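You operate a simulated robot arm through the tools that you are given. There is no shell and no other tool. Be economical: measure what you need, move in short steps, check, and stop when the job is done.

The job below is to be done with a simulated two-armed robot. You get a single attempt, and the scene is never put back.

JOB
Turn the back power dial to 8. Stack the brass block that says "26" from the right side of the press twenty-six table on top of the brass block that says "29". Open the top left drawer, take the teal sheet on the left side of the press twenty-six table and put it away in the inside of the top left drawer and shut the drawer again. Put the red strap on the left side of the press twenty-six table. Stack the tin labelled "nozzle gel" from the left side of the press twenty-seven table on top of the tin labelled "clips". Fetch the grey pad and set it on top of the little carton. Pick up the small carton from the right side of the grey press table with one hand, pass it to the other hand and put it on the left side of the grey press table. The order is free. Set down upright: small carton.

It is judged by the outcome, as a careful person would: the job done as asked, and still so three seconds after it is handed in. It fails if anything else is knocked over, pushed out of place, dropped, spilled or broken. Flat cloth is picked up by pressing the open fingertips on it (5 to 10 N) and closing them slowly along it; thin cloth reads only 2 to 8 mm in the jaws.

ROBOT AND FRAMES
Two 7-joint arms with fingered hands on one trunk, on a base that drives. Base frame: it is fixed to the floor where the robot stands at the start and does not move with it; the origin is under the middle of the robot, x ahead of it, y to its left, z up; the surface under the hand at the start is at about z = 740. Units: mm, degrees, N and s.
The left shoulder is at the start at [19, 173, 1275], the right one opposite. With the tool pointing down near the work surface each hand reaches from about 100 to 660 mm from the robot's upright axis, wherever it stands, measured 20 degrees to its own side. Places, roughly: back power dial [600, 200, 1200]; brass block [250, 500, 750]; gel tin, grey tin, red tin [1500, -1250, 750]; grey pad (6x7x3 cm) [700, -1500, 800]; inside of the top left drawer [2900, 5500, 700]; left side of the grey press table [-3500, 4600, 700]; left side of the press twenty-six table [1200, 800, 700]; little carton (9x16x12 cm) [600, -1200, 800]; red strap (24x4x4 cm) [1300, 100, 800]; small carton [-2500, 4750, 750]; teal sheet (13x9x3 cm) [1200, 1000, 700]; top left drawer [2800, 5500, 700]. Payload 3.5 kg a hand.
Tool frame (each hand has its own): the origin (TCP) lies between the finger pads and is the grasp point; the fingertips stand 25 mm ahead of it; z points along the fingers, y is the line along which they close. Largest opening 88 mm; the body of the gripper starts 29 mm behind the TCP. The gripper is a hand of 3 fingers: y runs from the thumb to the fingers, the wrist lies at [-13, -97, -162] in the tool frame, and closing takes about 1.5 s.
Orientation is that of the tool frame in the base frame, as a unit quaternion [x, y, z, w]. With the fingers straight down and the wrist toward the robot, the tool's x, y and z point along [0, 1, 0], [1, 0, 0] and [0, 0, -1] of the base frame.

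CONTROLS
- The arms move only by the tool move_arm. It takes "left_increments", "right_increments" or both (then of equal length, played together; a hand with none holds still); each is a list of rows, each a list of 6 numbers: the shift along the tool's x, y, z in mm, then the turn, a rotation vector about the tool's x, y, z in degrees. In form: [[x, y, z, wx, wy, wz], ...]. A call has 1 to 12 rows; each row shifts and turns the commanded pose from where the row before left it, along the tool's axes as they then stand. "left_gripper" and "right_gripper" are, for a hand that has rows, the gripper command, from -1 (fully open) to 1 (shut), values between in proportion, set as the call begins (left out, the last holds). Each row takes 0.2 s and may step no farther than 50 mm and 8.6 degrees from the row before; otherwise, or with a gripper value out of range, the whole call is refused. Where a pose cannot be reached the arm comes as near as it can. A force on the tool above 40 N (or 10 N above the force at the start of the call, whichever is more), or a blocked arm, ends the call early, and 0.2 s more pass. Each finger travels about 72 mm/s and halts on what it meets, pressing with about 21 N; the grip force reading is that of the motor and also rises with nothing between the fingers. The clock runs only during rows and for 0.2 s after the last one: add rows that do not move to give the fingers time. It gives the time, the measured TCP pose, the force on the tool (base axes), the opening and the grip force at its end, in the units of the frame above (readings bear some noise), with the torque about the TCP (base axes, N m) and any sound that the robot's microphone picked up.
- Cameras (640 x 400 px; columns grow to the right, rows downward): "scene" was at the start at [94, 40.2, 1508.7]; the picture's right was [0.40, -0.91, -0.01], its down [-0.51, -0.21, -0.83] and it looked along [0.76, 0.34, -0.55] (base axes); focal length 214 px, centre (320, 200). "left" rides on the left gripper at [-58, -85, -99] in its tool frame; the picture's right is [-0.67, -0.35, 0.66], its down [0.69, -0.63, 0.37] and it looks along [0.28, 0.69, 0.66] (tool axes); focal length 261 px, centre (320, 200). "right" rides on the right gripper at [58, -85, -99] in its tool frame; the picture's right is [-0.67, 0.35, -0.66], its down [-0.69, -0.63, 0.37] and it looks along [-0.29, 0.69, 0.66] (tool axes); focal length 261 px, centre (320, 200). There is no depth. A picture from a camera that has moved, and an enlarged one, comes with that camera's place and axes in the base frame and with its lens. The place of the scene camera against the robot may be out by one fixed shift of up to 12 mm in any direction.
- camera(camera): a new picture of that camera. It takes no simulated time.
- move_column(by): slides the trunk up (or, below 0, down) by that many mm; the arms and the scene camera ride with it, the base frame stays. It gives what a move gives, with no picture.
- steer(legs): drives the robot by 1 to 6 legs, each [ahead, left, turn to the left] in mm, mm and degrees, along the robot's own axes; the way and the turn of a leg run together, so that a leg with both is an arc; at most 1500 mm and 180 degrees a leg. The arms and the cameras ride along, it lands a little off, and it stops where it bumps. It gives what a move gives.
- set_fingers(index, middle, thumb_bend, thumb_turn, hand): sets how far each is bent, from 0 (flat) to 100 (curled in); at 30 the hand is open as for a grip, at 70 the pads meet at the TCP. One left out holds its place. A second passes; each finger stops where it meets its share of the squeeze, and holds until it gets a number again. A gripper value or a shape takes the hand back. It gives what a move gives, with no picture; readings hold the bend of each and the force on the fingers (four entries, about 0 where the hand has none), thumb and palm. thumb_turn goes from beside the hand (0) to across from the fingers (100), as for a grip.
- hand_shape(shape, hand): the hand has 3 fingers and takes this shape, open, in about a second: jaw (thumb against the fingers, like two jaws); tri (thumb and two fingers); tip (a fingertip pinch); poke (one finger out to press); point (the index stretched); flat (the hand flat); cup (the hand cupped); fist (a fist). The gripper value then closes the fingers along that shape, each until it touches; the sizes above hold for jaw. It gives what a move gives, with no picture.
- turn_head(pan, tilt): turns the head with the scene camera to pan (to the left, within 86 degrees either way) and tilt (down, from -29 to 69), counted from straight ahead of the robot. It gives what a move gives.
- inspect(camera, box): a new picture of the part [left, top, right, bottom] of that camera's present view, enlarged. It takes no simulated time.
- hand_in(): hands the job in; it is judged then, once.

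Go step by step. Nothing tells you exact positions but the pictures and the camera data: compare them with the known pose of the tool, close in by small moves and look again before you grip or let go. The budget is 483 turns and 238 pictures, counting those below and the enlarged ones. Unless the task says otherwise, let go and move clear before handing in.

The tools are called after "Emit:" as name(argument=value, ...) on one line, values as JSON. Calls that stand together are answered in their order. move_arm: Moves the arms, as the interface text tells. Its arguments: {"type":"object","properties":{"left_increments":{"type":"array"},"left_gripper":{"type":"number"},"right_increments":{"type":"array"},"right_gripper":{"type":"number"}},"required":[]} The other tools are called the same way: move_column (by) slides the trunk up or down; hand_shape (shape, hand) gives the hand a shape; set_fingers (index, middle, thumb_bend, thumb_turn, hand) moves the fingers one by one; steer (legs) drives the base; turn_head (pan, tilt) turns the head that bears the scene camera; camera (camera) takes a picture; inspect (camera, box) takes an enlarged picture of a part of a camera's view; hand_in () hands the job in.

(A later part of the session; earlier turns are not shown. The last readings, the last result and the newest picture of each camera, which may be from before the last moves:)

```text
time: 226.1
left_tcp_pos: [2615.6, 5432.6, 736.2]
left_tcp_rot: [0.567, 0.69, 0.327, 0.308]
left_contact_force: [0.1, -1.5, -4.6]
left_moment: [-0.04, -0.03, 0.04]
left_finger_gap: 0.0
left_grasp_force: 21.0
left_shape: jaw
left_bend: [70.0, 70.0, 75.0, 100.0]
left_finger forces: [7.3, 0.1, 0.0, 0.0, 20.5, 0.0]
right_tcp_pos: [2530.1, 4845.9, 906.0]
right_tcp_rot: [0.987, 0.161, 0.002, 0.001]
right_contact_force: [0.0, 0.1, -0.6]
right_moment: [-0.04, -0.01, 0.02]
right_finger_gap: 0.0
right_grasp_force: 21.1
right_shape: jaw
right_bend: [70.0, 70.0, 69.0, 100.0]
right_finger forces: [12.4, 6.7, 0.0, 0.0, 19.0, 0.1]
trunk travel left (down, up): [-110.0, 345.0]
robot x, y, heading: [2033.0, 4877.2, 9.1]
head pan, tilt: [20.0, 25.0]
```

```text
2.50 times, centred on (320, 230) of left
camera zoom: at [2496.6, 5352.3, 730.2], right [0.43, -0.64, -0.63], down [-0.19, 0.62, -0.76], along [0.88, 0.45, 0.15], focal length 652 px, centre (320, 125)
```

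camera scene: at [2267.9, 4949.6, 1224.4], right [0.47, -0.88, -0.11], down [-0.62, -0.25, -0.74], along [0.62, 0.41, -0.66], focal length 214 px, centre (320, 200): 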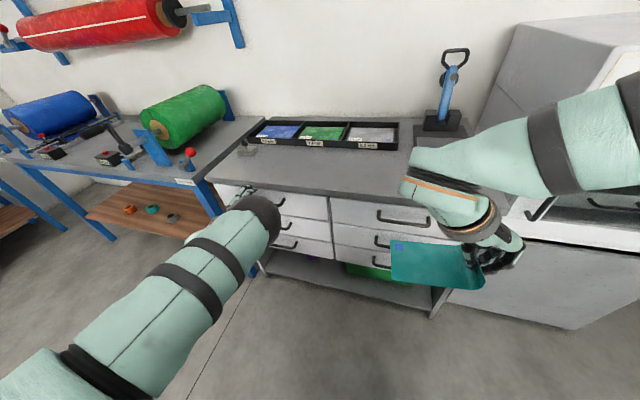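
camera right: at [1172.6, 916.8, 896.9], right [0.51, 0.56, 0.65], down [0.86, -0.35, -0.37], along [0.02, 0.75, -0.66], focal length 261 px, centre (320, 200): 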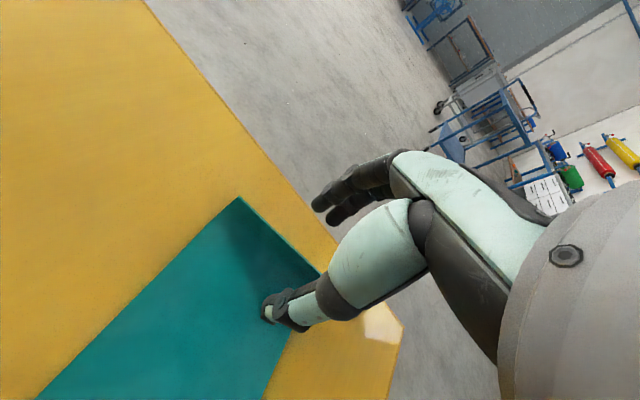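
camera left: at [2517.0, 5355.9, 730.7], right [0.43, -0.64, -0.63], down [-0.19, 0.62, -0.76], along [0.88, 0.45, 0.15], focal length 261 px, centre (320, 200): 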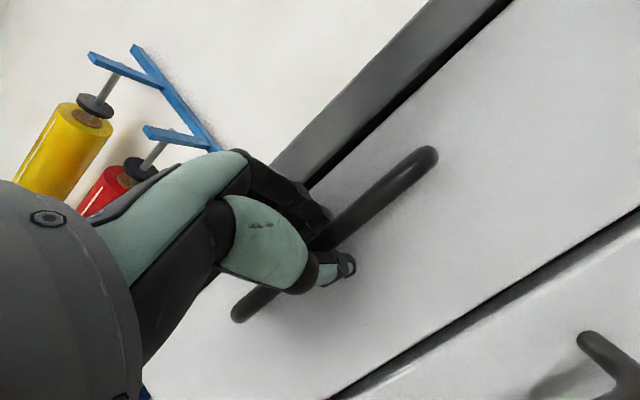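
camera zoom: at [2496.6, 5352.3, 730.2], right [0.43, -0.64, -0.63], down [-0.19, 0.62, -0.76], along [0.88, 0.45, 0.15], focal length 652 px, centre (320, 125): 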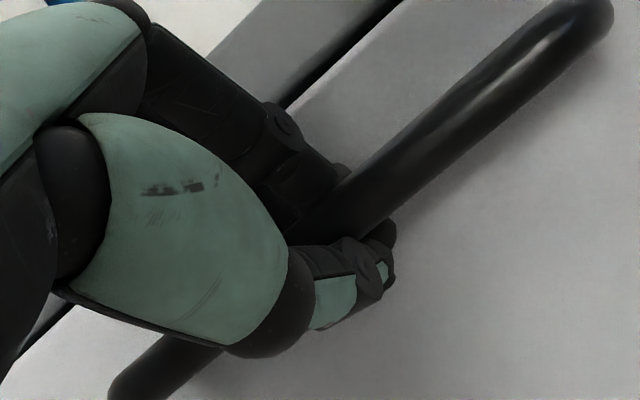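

Emit:
steer(legs=[[-100, 0, 0]])

Emit:
camera(camera="scene")

```text
time: 227.3
left_tcp_pos: [2524.3, 5412.7, 736.4]
left_tcp_rot: [0.569, 0.688, 0.326, 0.311]
left_contact_force: [0.3, 1.5, -8.5]
left_moment: [-0.02, -0.04, 0.0]
left_finger_gap: 0.0
left_grasp_force: 20.8
left_shape: jaw
left_bend: [70.0, 70.0, 76.0, 100.0]
left_finger forces: [5.4, 0.0, 0.0, 0.0, 24.6, 0.0]
right_tcp_pos: [2436.5, 4826.7, 906.9]
right_tcp_rot: [0.988, 0.157, 0.001, 0.003]
right_contact_force: [-1.3, 0.1, 0.4]
right_moment: [0.02, 0.0, 0.02]
right_finger_gap: 0.0
right_grasp_force: 21.1
right_shape: jaw
right_bend: [70.0, 70.0, 69.0, 100.0]
right_finger forces: [12.3, 6.7, 0.0, 0.1, 18.9, 0.1]
trunk travel left (down, up): [-110.0, 345.0]
robot x, y, heading: [1939.6, 4860.6, 8.8]
head pan, tilt: [20.0, 25.0]
```

```text
113 pictures are left
camera scene: at [2174.7, 4934.3, 1224.3], right [0.47, -0.88, -0.1], down [-0.63, -0.24, -0.74], along [0.63, 0.41, -0.66], focal length 214 px, centre (320, 200)
```

scene: 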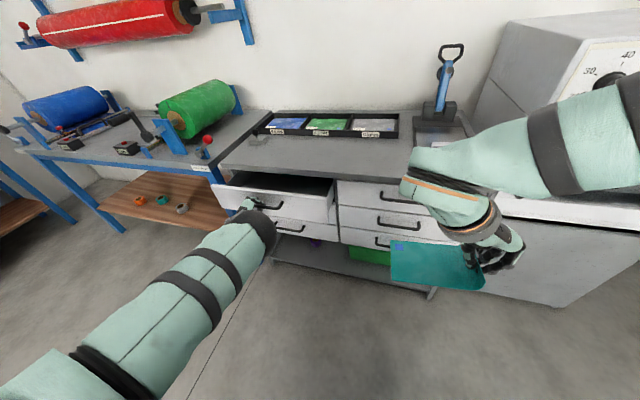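

Emit:
steer(legs=[[-120, 0, 0.5]])

Emit:
camera(camera="scene")

```text
time: 228.1
left_tcp_pos: [2520.9, 5406.4, 736.7]
left_tcp_rot: [0.573, 0.686, 0.325, 0.31]
left_contact_force: [0.2, 0.6, -9.3]
left_moment: [0.02, -0.05, 0.01]
left_finger_gap: 0.4
left_grasp_force: 21.6
left_shape: jaw
left_bend: [70.0, 70.0, 76.0, 100.0]
left_finger forces: [3.4, 0.0, 0.0, 0.0, 3.4, 0.1]
right_tcp_pos: [2428.8, 4821.3, 906.4]
right_tcp_rot: [0.988, 0.154, 0.001, 0.003]
right_contact_force: [0.6, 0.0, -0.3]
right_moment: [-0.02, -0.01, -0.01]
right_finger_gap: 0.1
right_grasp_force: 20.7
right_shape: jaw
right_bend: [70.0, 70.0, 69.0, 100.0]
right_finger forces: [12.3, 6.8, 0.0, 0.0, 19.0, 0.1]
trunk travel left (down, up): [-110.0, 345.0]
robot x, y, heading: [1933.4, 4855.5, 8.4]
head pan, tilt: [20.0, 25.0]
stopped in leg 1: the robot was blocked; the commanded pose is now the measured one
```

```text
112 pictures are left
camera scene: at [2168.5, 4929.3, 1224.1], right [0.46, -0.88, -0.1], down [-0.63, -0.24, -0.74], along [0.63, 0.41, -0.66], focal length 214 px, centre (320, 200)
```

scene: 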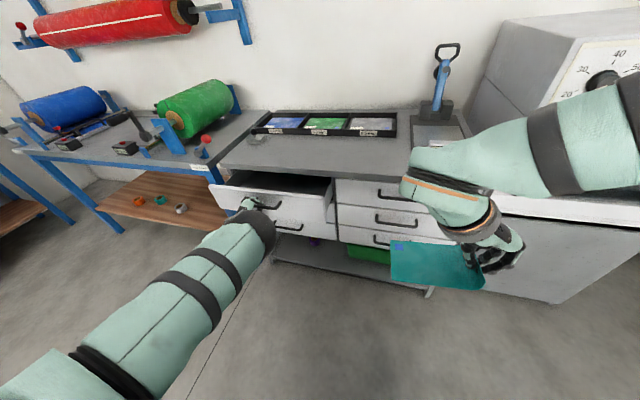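

Emit:
inspect(camera="scene", box=[200, 150, 360, 250])

```text
4.00 times, centred on (280, 200) of scene
camera zoom: at [2168.5, 4929.3, 1224.1], right [0.46, -0.88, -0.1], down [-0.63, -0.24, -0.74], along [0.63, 0.41, -0.66], focal length 858 px, centre (480, 200)
```

zoom: 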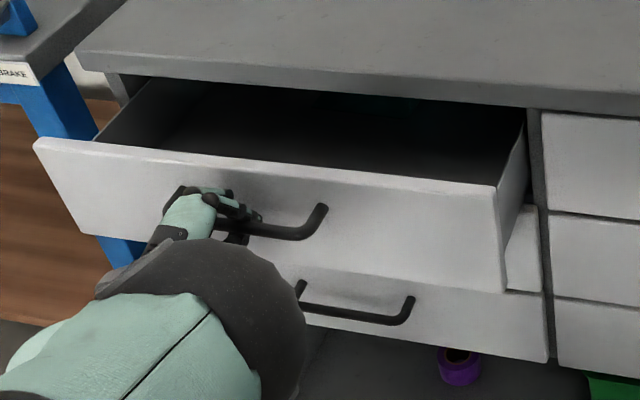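

Emit:
move_arm(left_increments=[[0, -6, -8, 0, 0, 0], [0, -6, -8, 0, 0, 0], [0, -6, -8, 0, 0, 0], [0, 0, 0, 0, 0, 0]])

Emit:
inspect(camera="scene", box=[200, 150, 360, 250])

```text
time: 229.1
left_tcp_pos: [2491.6, 5402.4, 735.8]
left_tcp_rot: [0.572, 0.685, 0.326, 0.311]
left_contact_force: [2.4, -3.2, -5.3]
left_moment: [0.01, -0.03, 0.04]
left_finger_gap: 0.0
left_grasp_force: 21.0
left_shape: jaw
left_bend: [70.0, 70.0, 76.0, 100.0]
left_finger forces: [3.8, 0.0, 0.0, 0.0, 3.1, 0.0]
right_tcp_pos: [2429.2, 4820.0, 905.9]
right_tcp_rot: [0.988, 0.154, 0.001, 0.002]
right_contact_force: [-0.9, 0.1, -0.2]
right_moment: [0.01, 0.01, 0.0]
right_finger_gap: 0.1
right_grasp_force: 20.6
right_shape: jaw
right_bend: [70.0, 70.0, 69.0, 100.0]
right_finger forces: [12.4, 6.7, 0.0, 0.1, 19.1, 0.1]
trunk travel left (down, up): [-110.0, 345.0]
robot x, y, heading: [1930.9, 4861.0, 8.5]
head pan, tilt: [20.0, 25.0]
```

```text
4.00 times, centred on (280, 200) of scene
camera zoom: at [2169.0, 4928.3, 1224.1], right [0.46, -0.88, -0.11], down [-0.63, -0.24, -0.74], along [0.63, 0.41, -0.66], focal length 858 px, centre (480, 200)
```

zoom: 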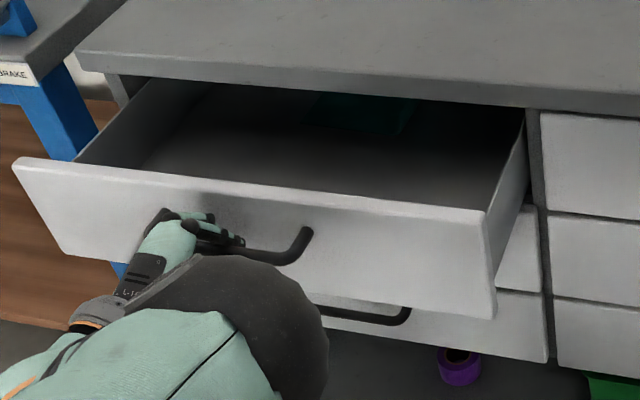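

Emit:
move_arm(left_increments=[[0, -8.5, -12, 0, 0, 0], [0, -8.5, -12, 0, 0, 0], [0, -8.5, -12, 0, 0, 0], [0, -8.5, -12, 0, 0, 0], [0, -8.5, -12, 0, 0, 0], [0, -8.5, -12, 0, 0, 0], [0, 0, 0, 0, 0, 0]])

Emit:
camera(camera="scene")

```text
time: 230.7
left_tcp_pos: [2405.8, 5389.2, 737.4]
left_tcp_rot: [0.573, 0.686, 0.325, 0.31]
left_contact_force: [1.6, -10.8, -16.9]
left_moment: [-0.07, -0.03, 0.01]
left_finger_gap: 0.5
left_grasp_force: 21.1
left_shape: jaw
left_bend: [70.0, 70.0, 75.0, 100.0]
left_finger forces: [1.2, 0.1, 0.0, 0.0, 28.7, 0.1]
right_tcp_pos: [2429.6, 4819.2, 905.6]
right_tcp_rot: [0.988, 0.154, 0.0, 0.001]
right_contact_force: [-0.7, -0.4, -0.3]
right_moment: [-0.01, 0.0, 0.02]
right_finger_gap: 0.3
right_grasp_force: 20.9
right_shape: jaw
right_bend: [70.0, 70.0, 69.0, 100.0]
right_finger forces: [12.4, 6.8, 0.0, 0.1, 19.0, 0.0]
trunk travel left (down, up): [-110.0, 345.0]
robot x, y, heading: [1931.4, 4857.5, 8.5]
head pan, tilt: [20.0, 25.0]
```

```text
109 pictures are left
camera scene: at [2170.3, 4928.7, 1223.7], right [0.46, -0.88, -0.11], down [-0.63, -0.24, -0.74], along [0.63, 0.41, -0.67], focal length 214 px, centre (320, 200)
```

scene: 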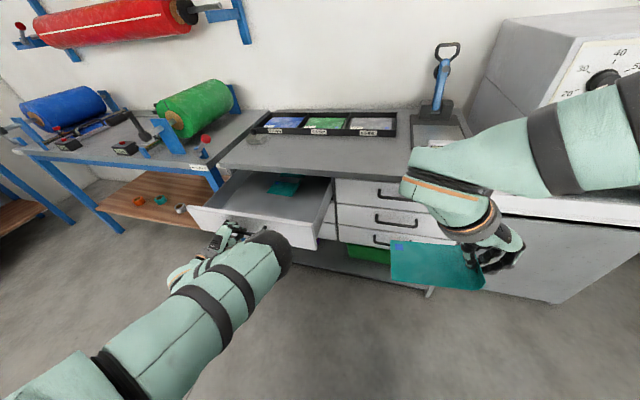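

Emit:
move_arm(left_increments=[[0, 0, 0, 0, 0, 0], [0, 0, 0, 0, 0, 0], [0, 0, 0, 0, 0, 0], [0, 0, -20, 0, 0, 0], [0, 0, -30, 0, 0, 0], [0, 0, -30, 0, 0, 0]], left_gripper=-0.2)

Emit:
camera(camera="left")

```text
time: 232.1
left_tcp_pos: [2340.1, 5381.8, 785.0]
left_tcp_rot: [0.571, 0.686, 0.327, 0.311]
left_contact_force: [0.6, 0.0, -0.8]
left_moment: [0.01, 0.02, 0.0]
left_finger_gap: 52.6
left_grasp_force: 0.0
left_shape: jaw
left_bend: [29.0, 41.0, 65.0, 100.0]
left_finger forces: [0.0, 0.0, 0.0, 0.0, 0.0, 0.0]
right_tcp_pos: [2428.9, 4819.6, 906.4]
right_tcp_rot: [0.988, 0.154, 0.002, 0.002]
right_contact_force: [0.5, -0.3, -1.0]
right_moment: [-0.03, -0.01, 0.02]
right_finger_gap: 0.0
right_grasp_force: 20.7
right_shape: jaw
right_bend: [70.0, 70.0, 69.0, 100.0]
right_finger forces: [12.4, 6.7, 0.0, 0.1, 19.0, 0.1]
trunk travel left (down, up): [-110.0, 345.0]
robot x, y, heading: [1932.8, 4860.4, 8.5]
head pan, tilt: [20.0, 25.0]
```

```text
108 pictures are left
camera left: at [2220.6, 5302.6, 778.4], right [0.42, -0.65, -0.63], down [-0.18, 0.63, -0.76], along [0.89, 0.43, 0.15], focal length 261 px, centre (320, 200)
```

left: 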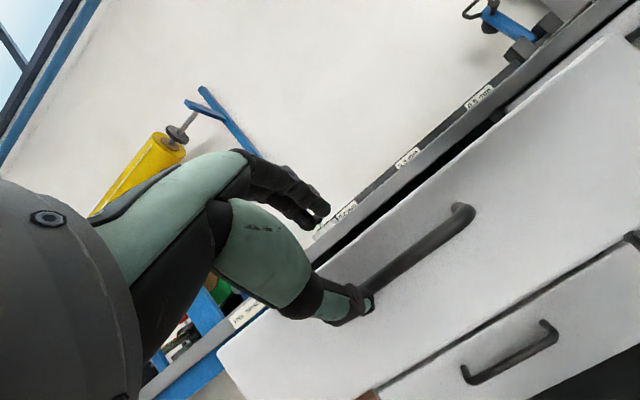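

Emit:
move_arm(left_increments=[[-2, 30, -22, 0, 0, 0], [-2, 30, -22, 0, 0, 0], [-2, 30, -22, 0, 0, 0], [-2, 30, -22, 0, 0, 0], [-2, 30, -22, 0, 0, 0]])

Emit:
steer(legs=[[60, 270, 0.8], [60, 265, 0]])

Emit:
turn_head(pan=0, tilt=30)

Emit:
camera(camera="scene")

```text
time: 233.3
left_tcp_pos: [2338.8, 5381.8, 972.8]
left_tcp_rot: [0.572, 0.686, 0.326, 0.311]
left_contact_force: [0.0, 0.1, -0.3]
left_moment: [0.02, 0.02, 0.02]
left_finger_gap: 52.5
left_grasp_force: 0.1
left_shape: jaw
left_bend: [29.0, 41.0, 65.0, 100.0]
left_finger forces: [0.1, 0.0, 0.1, 0.0, 0.0, 0.0]
right_tcp_pos: [2428.3, 4820.0, 906.2]
right_tcp_rot: [0.988, 0.155, 0.002, 0.002]
right_contact_force: [0.6, 0.1, -0.6]
right_moment: [0.01, 0.0, -0.04]
right_finger_gap: 0.2
right_grasp_force: 21.5
right_shape: jaw
right_bend: [70.0, 70.0, 69.0, 100.0]
right_finger forces: [12.3, 6.6, 0.0, 0.1, 19.0, 0.0]
trunk travel left (down, up): [-110.0, 345.0]
robot x, y, heading: [1931.7, 4857.6, 8.4]
head pan, tilt: [20.0, 25.0]
```

```text
time: 234.8
left_tcp_pos: [2274.7, 5554.0, 970.8]
left_tcp_rot: [0.513, 0.73, 0.35, 0.284]
left_contact_force: [0.4, 0.2, -0.6]
left_moment: [0.05, -0.03, -0.04]
left_finger_gap: 52.5
left_grasp_force: 0.1
left_shape: jaw
left_bend: [29.0, 41.0, 65.0, 100.0]
left_finger forces: [0.0, 0.0, 0.1, 0.1, 0.0, 0.0]
right_tcp_pos: [2454.6, 5011.8, 906.1]
right_tcp_rot: [0.972, 0.235, 0.002, 0.003]
right_contact_force: [0.1, -0.1, -0.1]
right_moment: [-0.04, -0.05, -0.01]
right_finger_gap: 0.0
right_grasp_force: 21.4
right_shape: jaw
right_bend: [70.0, 70.0, 69.0, 100.0]
right_finger forces: [12.4, 6.6, 0.0, 0.0, 19.1, 0.0]
trunk travel left (down, up): [-110.0, 345.0]
robot x, y, heading: [1955.4, 4968.3, 17.9]
head pan, tilt: [20.0, 25.0]
stopped in leg 1: the robot was blocked; the commanded pose is now the measured one
```

```text
time: 235.6
left_tcp_pos: [2274.5, 5549.5, 972.5]
left_tcp_rot: [0.513, 0.73, 0.351, 0.283]
left_contact_force: [0.3, -1.1, 0.7]
left_moment: [0.0, -0.01, 0.05]
left_finger_gap: 52.6
left_grasp_force: 0.1
left_shape: jaw
left_bend: [29.0, 41.0, 65.0, 100.0]
left_finger forces: [0.0, 0.1, 0.1, 0.1, 0.0, 0.0]
right_tcp_pos: [2454.5, 5010.6, 906.2]
right_tcp_rot: [0.972, 0.235, 0.002, 0.001]
right_contact_force: [-0.2, -0.4, -0.7]
right_moment: [-0.03, -0.02, 0.03]
right_finger_gap: 0.2
right_grasp_force: 20.7
right_shape: jaw
right_bend: [70.0, 70.0, 69.0, 100.0]
right_finger forces: [12.4, 6.8, 0.0, 0.0, 19.1, 0.0]
trunk travel left (down, up): [-110.0, 345.0]
robot x, y, heading: [1958.0, 4966.7, 17.8]
head pan, tilt: [0.0, 30.0]
```

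```text
107 pictures are left
camera scene: at [2191.4, 5044.2, 1215.6], right [0.31, -0.95, 0.0], down [-0.71, -0.23, -0.67], along [0.64, 0.21, -0.74], focal length 214 px, centre (320, 200)
```

scene: 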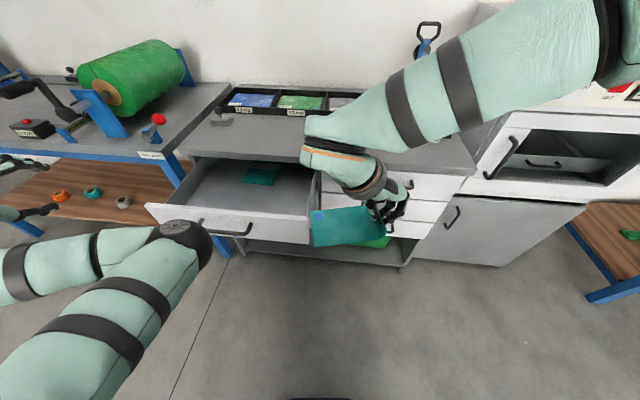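

Emit:
steer(legs=[[-60, -80, 0], [0, 0, -8.5]])

Emit:
move_arm(left_increments=[[3, 30, -22, 0, 0, 0], [3, 30, -22, 0, 0, 0], [3, 30, -22, 0, 0, 0], [3, 20, -32, 0, 0, 0], [3, 20, -32, 0, 0, 0], [3, 20, -32, 0, 0, 0], [3, 20, -32, 0, 0, 0], [3, 20, -32, 0, 0, 0]])

Emit:
camera(camera="scene")

```text
time: 236.9
left_tcp_pos: [2285.6, 5458.1, 973.0]
left_tcp_rot: [0.532, 0.717, 0.344, 0.292]
left_contact_force: [-0.8, 1.4, 1.0]
left_moment: [0.01, 0.0, 0.02]
left_finger_gap: 52.7
left_grasp_force: 0.1
left_shape: jaw
left_bend: [29.0, 41.0, 65.0, 100.0]
left_finger forces: [0.0, 0.1, 0.0, 0.1, 0.1, 0.0]
right_tcp_pos: [2438.3, 4908.4, 907.0]
right_tcp_rot: [0.978, 0.211, 0.002, 0.001]
right_contact_force: [0.5, -0.8, -0.1]
right_moment: [-0.04, 0.0, 0.01]
right_finger_gap: 0.1
right_grasp_force: 20.6
right_shape: jaw
right_bend: [70.0, 70.0, 69.0, 100.0]
right_finger forces: [12.4, 6.6, 0.0, 0.1, 19.1, 0.0]
trunk travel left (down, up): [-110.0, 345.0]
robot x, y, heading: [1937.5, 4889.1, 14.9]
head pan, tilt: [0.0, 30.0]
stopped in leg 1: the robot was blocked; the commanded pose is now the measured one
```

```text
time: 238.7
left_tcp_pos: [2206.1, 5478.4, 1258.6]
left_tcp_rot: [0.532, 0.716, 0.344, 0.293]
left_contact_force: [-0.4, 0.4, 0.2]
left_moment: [-0.01, 0.0, 0.0]
left_finger_gap: 52.7
left_grasp_force: 0.0
left_shape: jaw
left_bend: [29.0, 41.0, 65.0, 100.0]
left_finger forces: [0.0, 0.0, 0.1, 0.0, 0.0, 0.1]
right_tcp_pos: [2437.2, 4908.4, 908.0]
right_tcp_rot: [0.978, 0.21, 0.003, 0.002]
right_contact_force: [0.3, -0.8, -0.8]
right_moment: [-0.01, -0.01, 0.03]
right_finger_gap: 0.1
right_grasp_force: 20.4
right_shape: jaw
right_bend: [70.0, 70.0, 69.0, 100.0]
right_finger forces: [12.4, 6.8, 0.0, 0.1, 19.1, 0.0]
trunk travel left (down, up): [-110.0, 345.0]
robot x, y, heading: [1937.2, 4893.2, 15.0]
head pan, tilt: [0.0, 30.0]
```

```text
106 pictures are left
camera scene: at [2175.4, 4956.6, 1215.8], right [0.26, -0.97, 0.0], down [-0.72, -0.19, -0.67], along [0.65, 0.17, -0.74], focal length 214 px, centre (320, 200)
```

scene: 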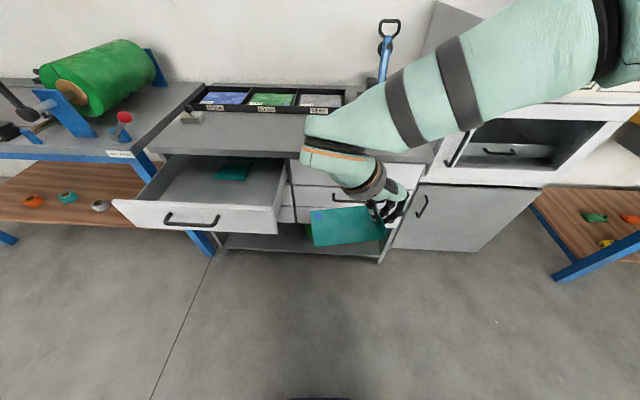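

Emit:
turn_head(pan=86, tilt=50)

Emit:
camera(camera="scene")

Emit:
turn_head(pan=-86, tilt=50)

Emit:
camera(camera="scene")

```text
time: 240.3
left_tcp_pos: [2208.5, 5478.6, 1258.3]
left_tcp_rot: [0.532, 0.717, 0.344, 0.292]
left_contact_force: [-0.7, 0.4, 0.7]
left_moment: [-0.03, 0.04, -0.01]
left_finger_gap: 52.3
left_grasp_force: 0.0
left_shape: jaw
left_bend: [29.0, 41.0, 65.0, 100.0]
left_finger forces: [0.1, 0.1, 0.0, 0.0, 0.0, 0.0]
right_tcp_pos: [2438.9, 4909.2, 906.0]
right_tcp_rot: [0.978, 0.21, 0.001, 0.002]
right_contact_force: [0.0, 0.0, -0.2]
right_moment: [-0.01, 0.02, 0.0]
right_finger_gap: 0.0
right_grasp_force: 21.5
right_shape: jaw
right_bend: [70.0, 70.0, 69.0, 100.0]
right_finger forces: [12.5, 6.8, 0.0, 0.0, 19.1, 0.0]
trunk travel left (down, up): [-110.0, 345.0]
robot x, y, heading: [1941.4, 4892.1, 14.8]
head pan, tilt: [85.9, 50.0]
```

```text
105 pictures are left
camera scene: at [2069.6, 5008.1, 1213.5], right [0.94, 0.18, -0.31], down [-0.04, -0.8, -0.6], along [-0.35, 0.57, -0.74], focal length 214 px, centre (320, 200)
```

scene: 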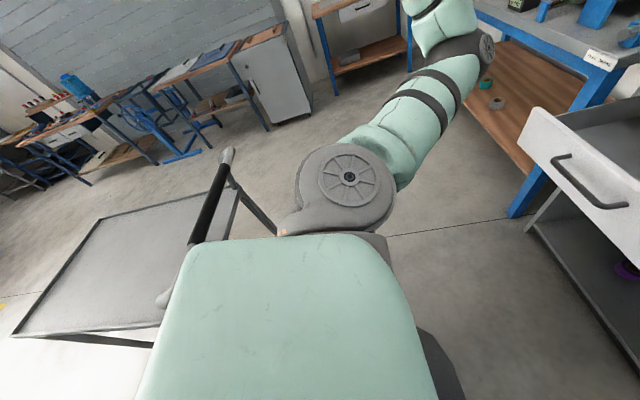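

```text
time: 242.9
left_tcp_pos: [2207.4, 5478.4, 1257.6]
left_tcp_rot: [0.531, 0.718, 0.344, 0.291]
left_contact_force: [0.1, 0.2, 0.2]
left_moment: [0.05, -0.02, 0.01]
left_finger_gap: 52.4
left_grasp_force: 0.1
left_shape: jaw
left_bend: [29.0, 41.0, 65.0, 100.0]
left_finger forces: [0.1, 0.1, 0.0, 0.0, 0.1, 0.0]
right_tcp_pos: [2438.0, 4909.5, 906.0]
right_tcp_rot: [0.978, 0.21, 0.002, 0.002]
right_contact_force: [0.4, -0.1, 0.1]
right_moment: [-0.06, -0.01, 0.02]
right_finger_gap: 0.0
right_grasp_force: 20.8
right_shape: jaw
right_bend: [70.0, 70.0, 69.0, 100.0]
right_finger forces: [12.4, 6.7, 0.0, 0.0, 19.1, 0.0]
trunk travel left (down, up): [-110.0, 345.0]
robot x, y, heading: [1937.6, 4892.8, 14.8]
head pan, tilt: [-85.9, 50.0]
```

```text
104 pictures are left
camera scene: at [2109.3, 4859.7, 1213.5], right [-0.9, -0.31, 0.31], down [-0.44, 0.67, -0.6], along [-0.02, -0.67, -0.74], focal length 214 px, centre (320, 200)
```

scene: 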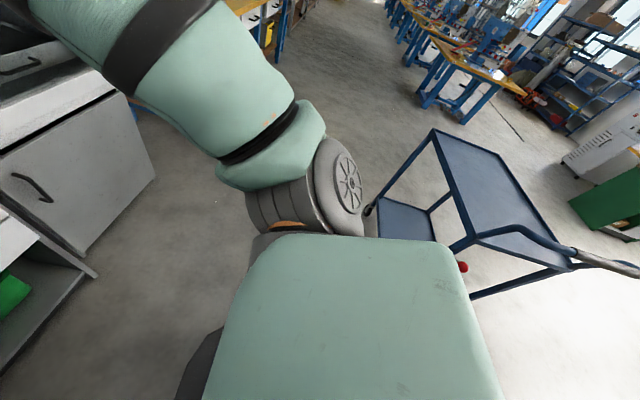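

Emit:
steer(legs=[[100, 0, 0], [0, 0, -5.5]])

Emit:
turn_head(pan=0, tilt=30)

Emit:
steer(legs=[[20, 240, 0], [50, 230, 0]])

Emit:
camera(camera="scene")

```text
time: 244.5
left_tcp_pos: [2362.3, 5475.8, 1257.4]
left_tcp_rot: [0.566, 0.69, 0.329, 0.308]
left_contact_force: [-0.1, 0.0, 0.2]
left_moment: [0.0, 0.03, -0.01]
left_finger_gap: 52.6
left_grasp_force: 0.1
left_shape: jaw
left_bend: [29.0, 41.0, 65.0, 100.0]
left_finger forces: [0.0, 0.1, 0.1, 0.0, 0.0, 0.1]
right_tcp_pos: [2534.4, 4886.6, 905.6]
right_tcp_rot: [0.987, 0.163, 0.002, 0.003]
right_contact_force: [0.6, 0.1, 0.5]
right_moment: [-0.01, 0.02, -0.02]
right_finger_gap: 0.0
right_grasp_force: 20.8
right_shape: jaw
right_bend: [70.0, 70.0, 69.0, 100.0]
right_finger forces: [12.4, 6.7, 0.1, 0.0, 19.0, 0.1]
trunk travel left (down, up): [-110.0, 345.0]
robot x, y, heading: [2037.1, 4917.6, 9.5]
head pan, tilt: [-85.9, 50.0]
```

```text
time: 246.1
left_tcp_pos: [2361.1, 5475.7, 1256.8]
left_tcp_rot: [0.565, 0.691, 0.329, 0.308]
left_contact_force: [0.0, 0.1, 0.3]
left_moment: [0.01, -0.02, -0.01]
left_finger_gap: 52.5
left_grasp_force: 0.1
left_shape: jaw
left_bend: [29.0, 41.0, 65.0, 100.0]
left_finger forces: [0.1, 0.0, 0.0, 0.0, 0.0, 0.0]
right_tcp_pos: [2535.3, 4887.0, 907.1]
right_tcp_rot: [0.987, 0.162, 0.002, 0.002]
right_contact_force: [0.1, -0.1, 0.3]
right_moment: [-0.01, 0.0, 0.0]
right_finger_gap: 0.0
right_grasp_force: 20.8
right_shape: jaw
right_bend: [70.0, 70.0, 69.0, 100.0]
right_finger forces: [12.4, 6.7, 0.1, 0.0, 19.0, 0.0]
trunk travel left (down, up): [-110.0, 345.0]
robot x, y, heading: [2037.1, 4915.8, 9.4]
head pan, tilt: [0.0, 30.0]
```

```text
time: 249.3
left_tcp_pos: [2346.1, 5961.8, 1258.4]
left_tcp_rot: [0.563, 0.693, 0.33, 0.307]
left_contact_force: [0.2, 0.4, 0.0]
left_moment: [0.0, -0.02, 0.0]
left_finger_gap: 52.6
left_grasp_force: 0.1
left_shape: jaw
left_bend: [29.0, 41.0, 65.0, 100.0]
left_finger forces: [0.0, 0.1, 0.0, 0.1, 0.1, 0.1]
right_tcp_pos: [2524.5, 5373.1, 906.9]
right_tcp_rot: [0.986, 0.167, 0.002, 0.002]
right_contact_force: [-1.0, 0.2, -0.5]
right_moment: [-0.04, -0.04, 0.03]
right_finger_gap: 0.0
right_grasp_force: 21.2
right_shape: jaw
right_bend: [70.0, 70.0, 69.0, 100.0]
right_finger forces: [12.4, 6.7, 0.0, 0.1, 19.2, 0.0]
trunk travel left (down, up): [-110.0, 345.0]
robot x, y, heading: [2025.5, 5399.6, 10.1]
head pan, tilt: [0.0, 30.0]
```

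```text
103 pictures are left
camera scene: at [2267.9, 5444.9, 1215.6], right [0.17, -0.99, 0.0], down [-0.73, -0.13, -0.67], along [0.66, 0.11, -0.74], focal length 214 px, centre (320, 200)
```

scene: 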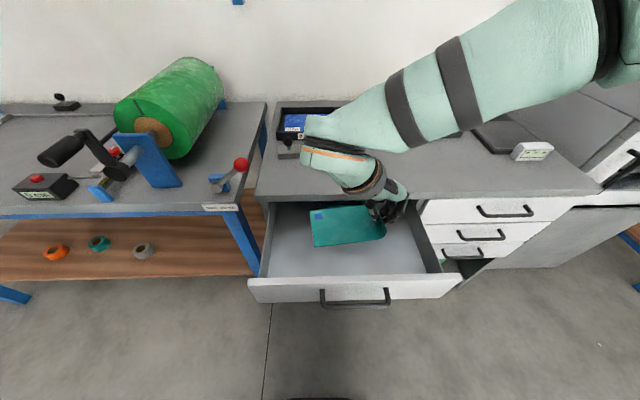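

Emit:
move_arm(right_increments=[[16, 11, 20, 0, 0, 0], [16, 11, 20, 0, 0, 0], [16, 11, 20, 0, 0, 0], [0, 0, 30, 0, 0, 0], [0, 0, 30, 0, 0, 0], [0, 0, 0, 0, 0, 0]])

Emit:
camera(camera="scene")

Emit:
camera(camera="right")

```text
time: 250.7
left_tcp_pos: [2345.4, 5959.9, 1257.9]
left_tcp_rot: [0.563, 0.692, 0.332, 0.308]
left_contact_force: [-0.8, 0.3, 0.5]
left_moment: [-0.03, 0.02, -0.01]
left_finger_gap: 52.6
left_grasp_force: 0.0
left_shape: jaw
left_bend: [29.0, 41.0, 65.0, 100.0]
left_finger forces: [0.0, 0.0, 0.0, 0.0, 0.1, 0.1]
right_tcp_pos: [2581.6, 5357.4, 788.0]
right_tcp_rot: [0.986, 0.167, 0.002, 0.003]
right_contact_force: [-1.0, 0.1, -0.3]
right_moment: [-0.01, -0.02, -0.01]
right_finger_gap: 0.0
right_grasp_force: 21.2
right_shape: jaw
right_bend: [70.0, 70.0, 69.0, 100.0]
right_finger forces: [12.3, 6.7, 0.0, 0.0, 19.1, 0.0]
trunk travel left (down, up): [-110.0, 345.0]
robot x, y, heading: [2022.7, 5400.7, 10.1]
head pan, tilt: [0.0, 30.0]
```

```text
102 pictures are left
camera scene: at [2267.6, 5444.5, 1215.7], right [0.17, -0.99, 0.0], down [-0.73, -0.13, -0.67], along [0.66, 0.11, -0.74], focal length 214 px, centre (320, 200)
```

scene: 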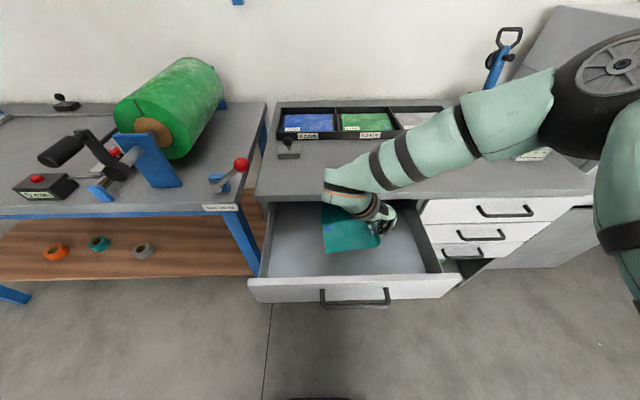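

```text
101 pictures are left
camera right: at [2606.7, 5455.4, 886.6], right [-0.52, -0.55, 0.66], down [-0.85, 0.37, -0.37], along [-0.04, -0.75, -0.66], focal length 261 px, centre (320, 200)
```

right: 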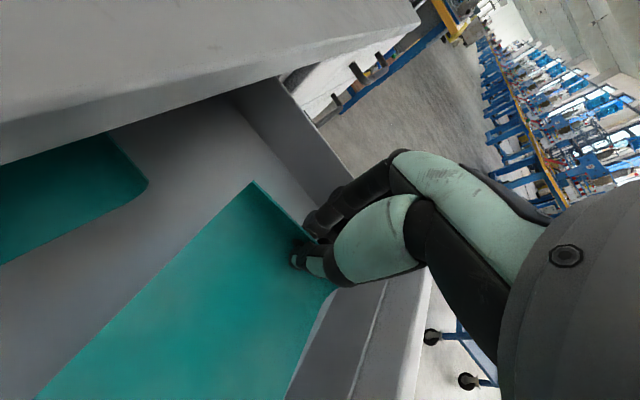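

Emit:
move_arm(right_increments=[[-10, 0, 20, 0, 0, 0], [0, 0, 20, 0, 0, 0], [0, 0, 15, 0, 0, 0], [0, 0, 0, 0, 0, 0]])

Emit:
camera(camera="scene")

```text
time: 251.7
left_tcp_pos: [2345.7, 5961.0, 1257.6]
left_tcp_rot: [0.563, 0.692, 0.33, 0.307]
left_contact_force: [0.8, -0.7, 0.7]
left_moment: [-0.02, 0.0, 0.0]
left_finger_gap: 52.5
left_grasp_force: 0.1
left_shape: jaw
left_bend: [29.0, 41.0, 65.0, 100.0]
left_finger forces: [0.1, 0.1, 0.1, 0.0, 0.0, 0.0]
right_tcp_pos: [2571.9, 5353.3, 731.9]
right_tcp_rot: [0.986, 0.166, 0.003, 0.003]
right_contact_force: [0.0, -0.6, -0.6]
right_moment: [-0.03, 0.02, 0.0]
right_finger_gap: 0.0
right_grasp_force: 21.3
right_shape: jaw
right_bend: [70.0, 70.0, 69.0, 100.0]
right_finger forces: [12.3, 6.7, 0.1, 0.0, 19.1, 0.1]
trunk travel left (down, up): [-110.0, 345.0]
robot x, y, heading: [2026.6, 5397.6, 9.8]
head pan, tilt: [0.0, 30.0]
```

```text
100 pictures are left
camera scene: at [2267.8, 5444.5, 1215.6], right [0.17, -0.99, 0.0], down [-0.73, -0.13, -0.67], along [0.66, 0.11, -0.74], focal length 214 px, centre (320, 200)
```

scene: 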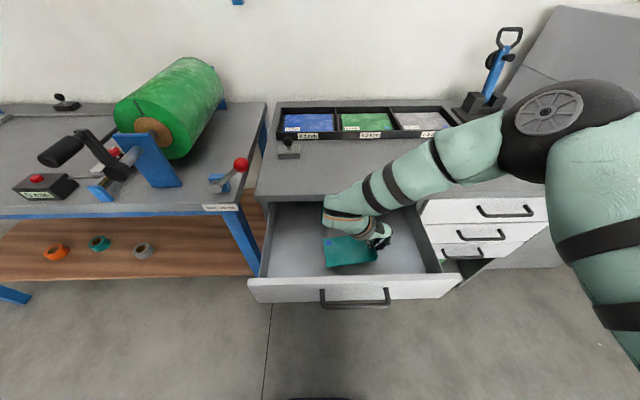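

Emit:
move_arm(right_increments=[[0, 0, 7, 0, 0, 0], [0, 0, 6, 0, 0, 0], [0, 0, 0, 0, 0, 0]])

Emit:
camera(camera="right")

```text
time: 252.5
left_tcp_pos: [2346.2, 5960.2, 1256.9]
left_tcp_rot: [0.563, 0.693, 0.33, 0.306]
left_contact_force: [-0.5, 0.4, -0.9]
left_moment: [0.0, 0.01, -0.02]
left_finger_gap: 52.6
left_grasp_force: 0.0
left_shape: jaw
left_bend: [29.0, 41.0, 65.0, 100.0]
left_finger forces: [0.1, 0.0, 0.1, 0.0, 0.0, 0.0]
right_tcp_pos: [2572.6, 5352.9, 719.1]
right_tcp_rot: [0.986, 0.167, 0.002, 0.003]
right_contact_force: [0.1, -1.0, 0.3]
right_moment: [-0.05, -0.04, 0.02]
right_finger_gap: 0.2
right_grasp_force: 21.8
right_shape: jaw
right_bend: [70.0, 70.0, 69.0, 100.0]
right_finger forces: [12.3, 6.7, 0.1, 0.1, 19.1, 0.0]
trunk travel left (down, up): [-110.0, 345.0]
robot x, y, heading: [2024.7, 5402.8, 9.8]
head pan, tilt: [0.0, 30.0]
```

```text
99 pictures are left
camera right: at [2598.4, 5451.8, 818.3], right [-0.52, -0.55, 0.66], down [-0.85, 0.37, -0.37], along [-0.04, -0.75, -0.66], focal length 261 px, centre (320, 200)
```

right: 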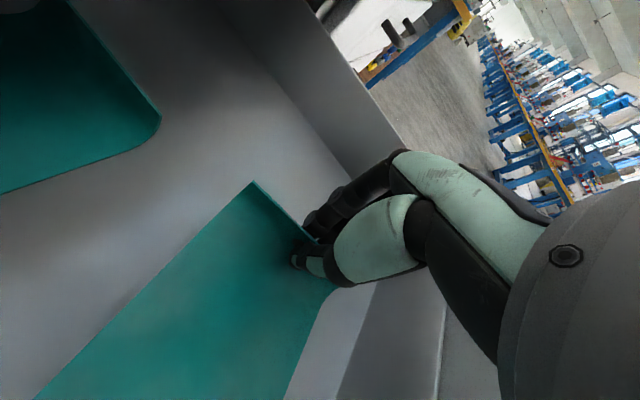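

Emit:
move_arm(right_increments=[[0, 0, 5, 0, 0, 0], [0, 0, 5, 0, 0, 0], [0, 0, 0, 0, 0, 0]])

Emit:
move_arm(right_increments=[[0, 0, 4, 0, 0, 0], [0, 0, 4, 0, 0, 0], [0, 0, 0, 0, 0, 0]])

Emit:
camera(camera="right")

```text
time: 253.3
left_tcp_pos: [2347.1, 5960.9, 1258.1]
left_tcp_rot: [0.563, 0.693, 0.33, 0.306]
left_contact_force: [-0.5, 0.4, -0.3]
left_moment: [0.01, -0.01, 0.01]
left_finger_gap: 52.4
left_grasp_force: 0.0
left_shape: jaw
left_bend: [29.0, 41.0, 65.0, 100.0]
left_finger forces: [0.1, 0.0, 0.0, 0.0, 0.1, 0.1]
right_tcp_pos: [2572.3, 5352.7, 709.6]
right_tcp_rot: [0.986, 0.167, 0.002, 0.002]
right_contact_force: [0.3, -0.9, -0.2]
right_moment: [-0.04, 0.01, 0.01]
right_finger_gap: 0.1
right_grasp_force: 21.1
right_shape: jaw
right_bend: [70.0, 70.0, 69.0, 100.0]
right_finger forces: [12.4, 6.7, 0.0, 0.0, 19.2, 0.0]
trunk travel left (down, up): [-110.0, 345.0]
robot x, y, heading: [2028.2, 5401.2, 10.1]
head pan, tilt: [0.0, 30.0]
```

```text
time: 254.1
left_tcp_pos: [2346.1, 5960.7, 1257.8]
left_tcp_rot: [0.564, 0.692, 0.33, 0.307]
left_contact_force: [-0.2, -0.6, -0.3]
left_moment: [0.01, -0.01, -0.01]
left_finger_gap: 52.6
left_grasp_force: 0.0
left_shape: jaw
left_bend: [29.0, 41.0, 65.0, 100.0]
left_finger forces: [0.1, 0.1, 0.1, 0.0, 0.1, 0.1]
right_tcp_pos: [2572.6, 5353.0, 701.4]
right_tcp_rot: [0.986, 0.167, 0.002, 0.002]
right_contact_force: [0.1, -0.6, -0.6]
right_moment: [-0.01, 0.04, 0.02]
right_finger_gap: 0.1
right_grasp_force: 21.6
right_shape: jaw
right_bend: [70.0, 70.0, 69.0, 100.0]
right_finger forces: [12.3, 6.7, 0.1, 0.0, 19.2, 0.0]
trunk travel left (down, up): [-110.0, 345.0]
robot x, y, heading: [2026.1, 5400.3, 9.9]
head pan, tilt: [0.0, 30.0]
```

```text
98 pictures are left
camera right: at [2599.0, 5452.0, 799.6], right [-0.52, -0.55, 0.65], down [-0.85, 0.37, -0.37], along [-0.04, -0.75, -0.66], focal length 261 px, centre (320, 200)
```

right: 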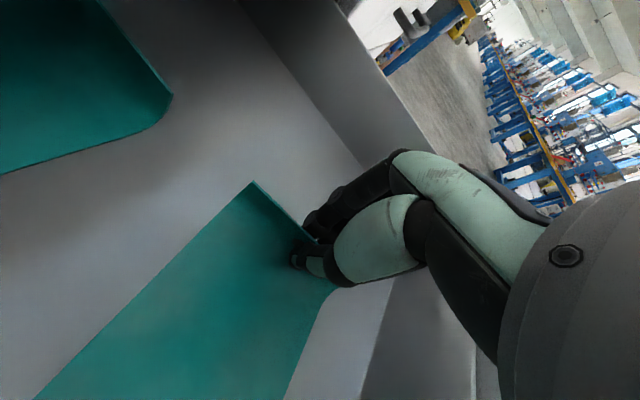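

Emit:
move_arm(right_increments=[[0, 0, 4, 0, 0, 0], [0, 0, 4, 0, 0, 0], [0, 0, 0, 0, 0, 0]])

Emit:
move_arm(right_increments=[[0, 0, 4, 0, 0, 0], [0, 0, 4, 0, 0, 0], [0, 0, 0, 0, 0, 0]])

Emit:
inspect(camera="scene", box=[240, 180, 480, 320])

```text
time: 254.9
left_tcp_pos: [2346.2, 5960.1, 1256.6]
left_tcp_rot: [0.563, 0.692, 0.331, 0.308]
left_contact_force: [0.2, -0.8, 0.1]
left_moment: [-0.01, -0.01, 0.02]
left_finger_gap: 52.5
left_grasp_force: 0.0
left_shape: jaw
left_bend: [29.0, 41.0, 65.0, 100.0]
left_finger forces: [0.0, 0.1, 0.0, 0.1, 0.1, 0.1]
right_tcp_pos: [2573.1, 5353.1, 693.7]
right_tcp_rot: [0.986, 0.165, 0.001, 0.003]
right_contact_force: [0.9, -1.4, 4.5]
right_moment: [0.0, -0.01, -0.03]
right_finger_gap: 0.0
right_grasp_force: 21.0
right_shape: jaw
right_bend: [70.0, 70.0, 70.0, 100.0]
right_finger forces: [14.7, 7.8, 0.1, 0.1, 21.6, 0.0]
trunk travel left (down, up): [-110.0, 345.0]
robot x, y, heading: [2024.5, 5399.3, 9.9]
head pan, tilt: [0.0, 30.0]
```

```text
time: 255.7
left_tcp_pos: [2341.1, 5962.1, 1259.0]
left_tcp_rot: [0.562, 0.692, 0.332, 0.309]
left_contact_force: [0.6, -0.2, -0.5]
left_moment: [-0.02, 0.04, 0.01]
left_finger_gap: 52.3
left_grasp_force: 0.2
left_shape: jaw
left_bend: [29.0, 41.0, 65.0, 100.0]
left_finger forces: [0.1, 0.0, 0.1, 0.0, 0.0, 0.0]
right_tcp_pos: [2571.8, 5352.7, 689.8]
right_tcp_rot: [0.986, 0.166, 0.006, 0.002]
right_contact_force: [0.8, 3.5, 37.1]
right_moment: [0.64, 0.03, 0.09]
right_finger_gap: 0.0
right_grasp_force: 20.8
right_shape: jaw
right_bend: [70.0, 70.0, 72.0, 100.0]
right_finger forces: [17.7, 9.5, 0.0, 0.0, 54.3, 0.1]
trunk travel left (down, up): [-110.0, 345.0]
robot x, y, heading: [2026.4, 5402.8, 10.0]
head pan, tilt: [0.0, 30.0]
```

```text
2.67 times, centred on (360, 250) of scene
camera zoom: at [2263.1, 5445.3, 1217.1], right [0.17, -0.99, 0.0], down [-0.73, -0.13, -0.67], along [0.66, 0.11, -0.74], focal length 572 px, centre (213, 67)
```

zoom: 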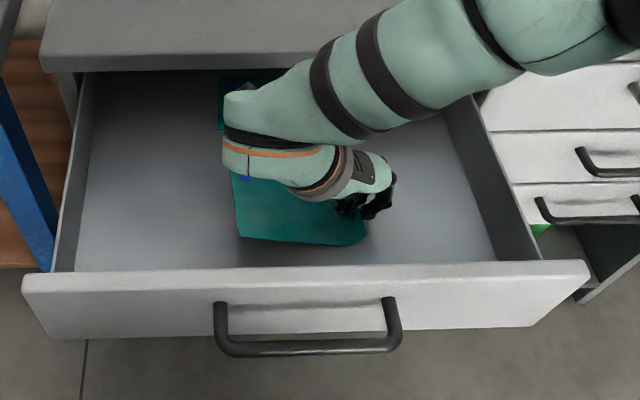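

Emit:
move_arm(right_increments=[[0, 0, -5, 0, 0, 0], [0, 0, 0, 0, 0, 0]])

Emit:
move_arm(right_increments=[[0, 0, 0, 0, 0, 0], [0, 0, 0, 0, 0, 0], [0, 0, 0, 0, 0, 0], [0, 0, -15, 0, 0, 0], [0, 0, -40, 0, 0, 0], [0, 0, -40, 0, 0, 0], [0, 0, -40, 0, 0, 0], [0, 0, -40, 0, 0, 0]], right_gripper=-0.3)

Emit:
camera(camera="scene")

```text
time: 256.3
left_tcp_pos: [2344.8, 5961.0, 1256.2]
left_tcp_rot: [0.563, 0.692, 0.331, 0.308]
left_contact_force: [0.4, -0.2, -1.0]
left_moment: [0.0, 0.04, -0.03]
left_finger_gap: 52.4
left_grasp_force: 0.1
left_shape: jaw
left_bend: [29.0, 41.0, 65.0, 100.0]
left_finger forces: [0.1, 0.0, 0.0, 0.1, 0.1, 0.0]
right_tcp_pos: [2570.4, 5352.5, 690.0]
right_tcp_rot: [0.986, 0.167, 0.001, 0.003]
right_contact_force: [-1.0, 1.3, 10.0]
right_moment: [0.24, 0.07, 0.03]
right_finger_gap: 0.0
right_grasp_force: 20.8
right_shape: jaw
right_bend: [70.0, 70.0, 72.0, 100.0]
right_finger forces: [14.0, 7.5, 0.0, 0.1, 30.4, 0.0]
trunk travel left (down, up): [-110.0, 345.0]
robot x, y, heading: [2027.0, 5398.1, 9.9]
head pan, tilt: [0.0, 30.0]
```

```text
time: 258.1
left_tcp_pos: [2345.1, 5960.0, 1258.8]
left_tcp_rot: [0.563, 0.692, 0.331, 0.307]
left_contact_force: [-0.7, -1.4, -0.3]
left_moment: [-0.01, 0.03, 0.03]
left_finger_gap: 52.5
left_grasp_force: 0.1
left_shape: jaw
left_bend: [29.0, 41.0, 65.0, 100.0]
left_finger forces: [0.1, 0.0, 0.0, 0.0, 0.1, 0.1]
right_tcp_pos: [2572.9, 5353.6, 863.4]
right_tcp_rot: [0.986, 0.167, 0.003, 0.002]
right_contact_force: [-1.1, -0.2, 0.1]
right_moment: [0.04, -0.04, 0.02]
right_finger_gap: 57.2
right_grasp_force: 0.0
right_shape: jaw
right_bend: [28.0, 39.0, 62.0, 100.0]
right_finger forces: [0.1, 0.0, 0.0, 0.0, 0.0, 0.1]
trunk travel left (down, up): [-110.0, 345.0]
robot x, y, heading: [2026.3, 5399.4, 9.8]
head pan, tilt: [0.0, 30.0]
```

```text
96 pictures are left
camera scene: at [2267.0, 5444.4, 1215.8], right [0.17, -0.99, 0.0], down [-0.73, -0.13, -0.67], along [0.66, 0.12, -0.74], focal length 214 px, centre (320, 200)
```

scene: 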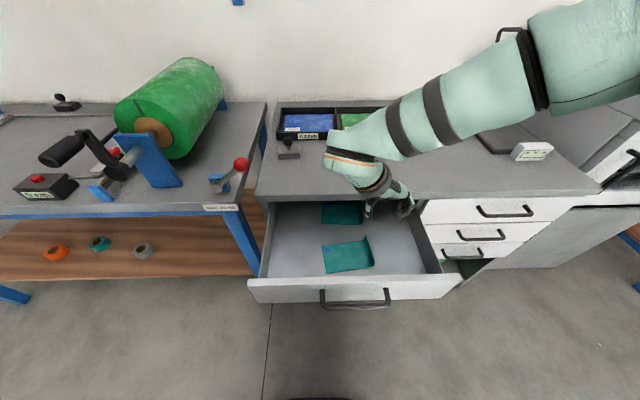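

Emit:
move_arm(right_increments=[[-40, 0, -20, 0, 0, 0], [-40, 0, -20, 0, 0, 0], [0, 0, 0, 0, 0, 0]])

Emit:
steer(legs=[[0, -508, -0.5], [-145, 0, 0]])

Emit:
turn_head(pan=20, tilt=25)

Emit:
camera(camera="scene")

```text
time: 258.9
left_tcp_pos: [2347.4, 5961.5, 1256.4]
left_tcp_rot: [0.563, 0.693, 0.33, 0.307]
left_contact_force: [0.0, -0.2, -0.7]
left_moment: [0.02, 0.02, 0.0]
left_finger_gap: 52.5
left_grasp_force: 0.0
left_shape: jaw
left_bend: [29.0, 41.0, 65.0, 100.0]
left_finger forces: [0.0, 0.0, 0.0, 0.0, 0.0, 0.1]
right_tcp_pos: [2495.3, 5326.2, 901.4]
right_tcp_rot: [0.986, 0.167, 0.001, 0.002]
right_contact_force: [-0.5, -0.2, -0.3]
right_moment: [-0.03, 0.01, 0.0]
right_finger_gap: 56.9
right_grasp_force: 0.0
right_shape: jaw
right_bend: [28.0, 39.0, 62.0, 100.0]
right_finger forces: [0.0, 0.1, 0.0, 0.0, 0.0, 0.1]
trunk travel left (down, up): [-110.0, 345.0]
robot x, y, heading: [2024.2, 5398.2, 9.9]
head pan, tilt: [0.0, 30.0]
```

```text
time: 262.9
left_tcp_pos: [2302.5, 5422.5, 1257.0]
left_tcp_rot: [0.572, 0.686, 0.326, 0.311]
left_contact_force: [0.0, 0.0, 0.3]
left_moment: [0.02, 0.01, 0.0]
left_finger_gap: 52.4
left_grasp_force: 0.1
left_shape: jaw
left_bend: [29.0, 41.0, 65.0, 100.0]
left_finger forces: [0.0, 0.1, 0.1, 0.0, 0.0, 0.0]
right_tcp_pos: [2437.4, 4783.8, 901.8]
right_tcp_rot: [0.988, 0.155, 0.001, 0.002]
right_contact_force: [-0.8, 0.7, 0.4]
right_moment: [0.06, 0.01, -0.01]
right_finger_gap: 57.2
right_grasp_force: 0.0
right_shape: jaw
right_bend: [28.0, 39.0, 62.0, 100.0]
right_finger forces: [0.0, 0.1, 0.0, 0.1, 0.0, 0.0]
trunk travel left (down, up): [-110.0, 345.0]
robot x, y, heading: [1970.8, 4868.5, 8.5]
head pan, tilt: [0.0, 30.0]
```

```text
time: 263.7
left_tcp_pos: [2302.9, 5422.3, 1258.0]
left_tcp_rot: [0.57, 0.687, 0.327, 0.31]
left_contact_force: [-0.3, -0.6, 0.4]
left_moment: [0.02, -0.02, 0.03]
left_finger_gap: 52.5
left_grasp_force: 0.1
left_shape: jaw
left_bend: [29.0, 41.0, 65.0, 100.0]
left_finger forces: [0.0, 0.0, 0.1, 0.0, 0.1, 0.0]
right_tcp_pos: [2436.4, 4785.5, 902.2]
right_tcp_rot: [0.988, 0.155, 0.002, 0.004]
right_contact_force: [-0.4, 0.2, 0.2]
right_moment: [-0.01, -0.02, -0.04]
right_finger_gap: 57.4
right_grasp_force: 0.0
right_shape: jaw
right_bend: [28.0, 39.0, 62.0, 100.0]
right_finger forces: [0.0, 0.0, 0.0, 0.1, 0.0, 0.0]
trunk travel left (down, up): [-110.0, 345.0]
robot x, y, heading: [1968.0, 4868.8, 8.5]
head pan, tilt: [20.0, 25.0]
```

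```text
95 pictures are left
camera scene: at [2207.3, 4939.4, 1224.2], right [0.46, -0.88, -0.1], down [-0.63, -0.24, -0.74], along [0.63, 0.41, -0.66], focal length 214 px, centre (320, 200)
```

scene: 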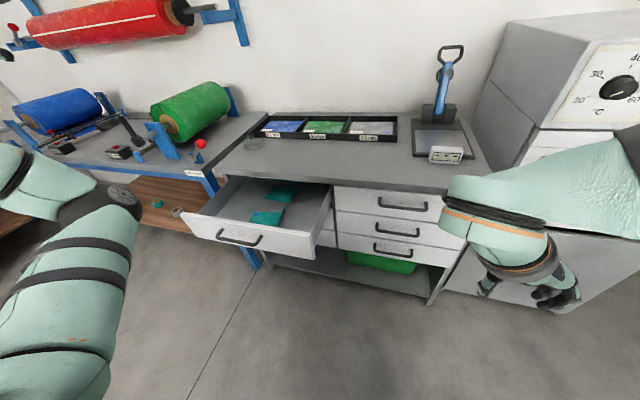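

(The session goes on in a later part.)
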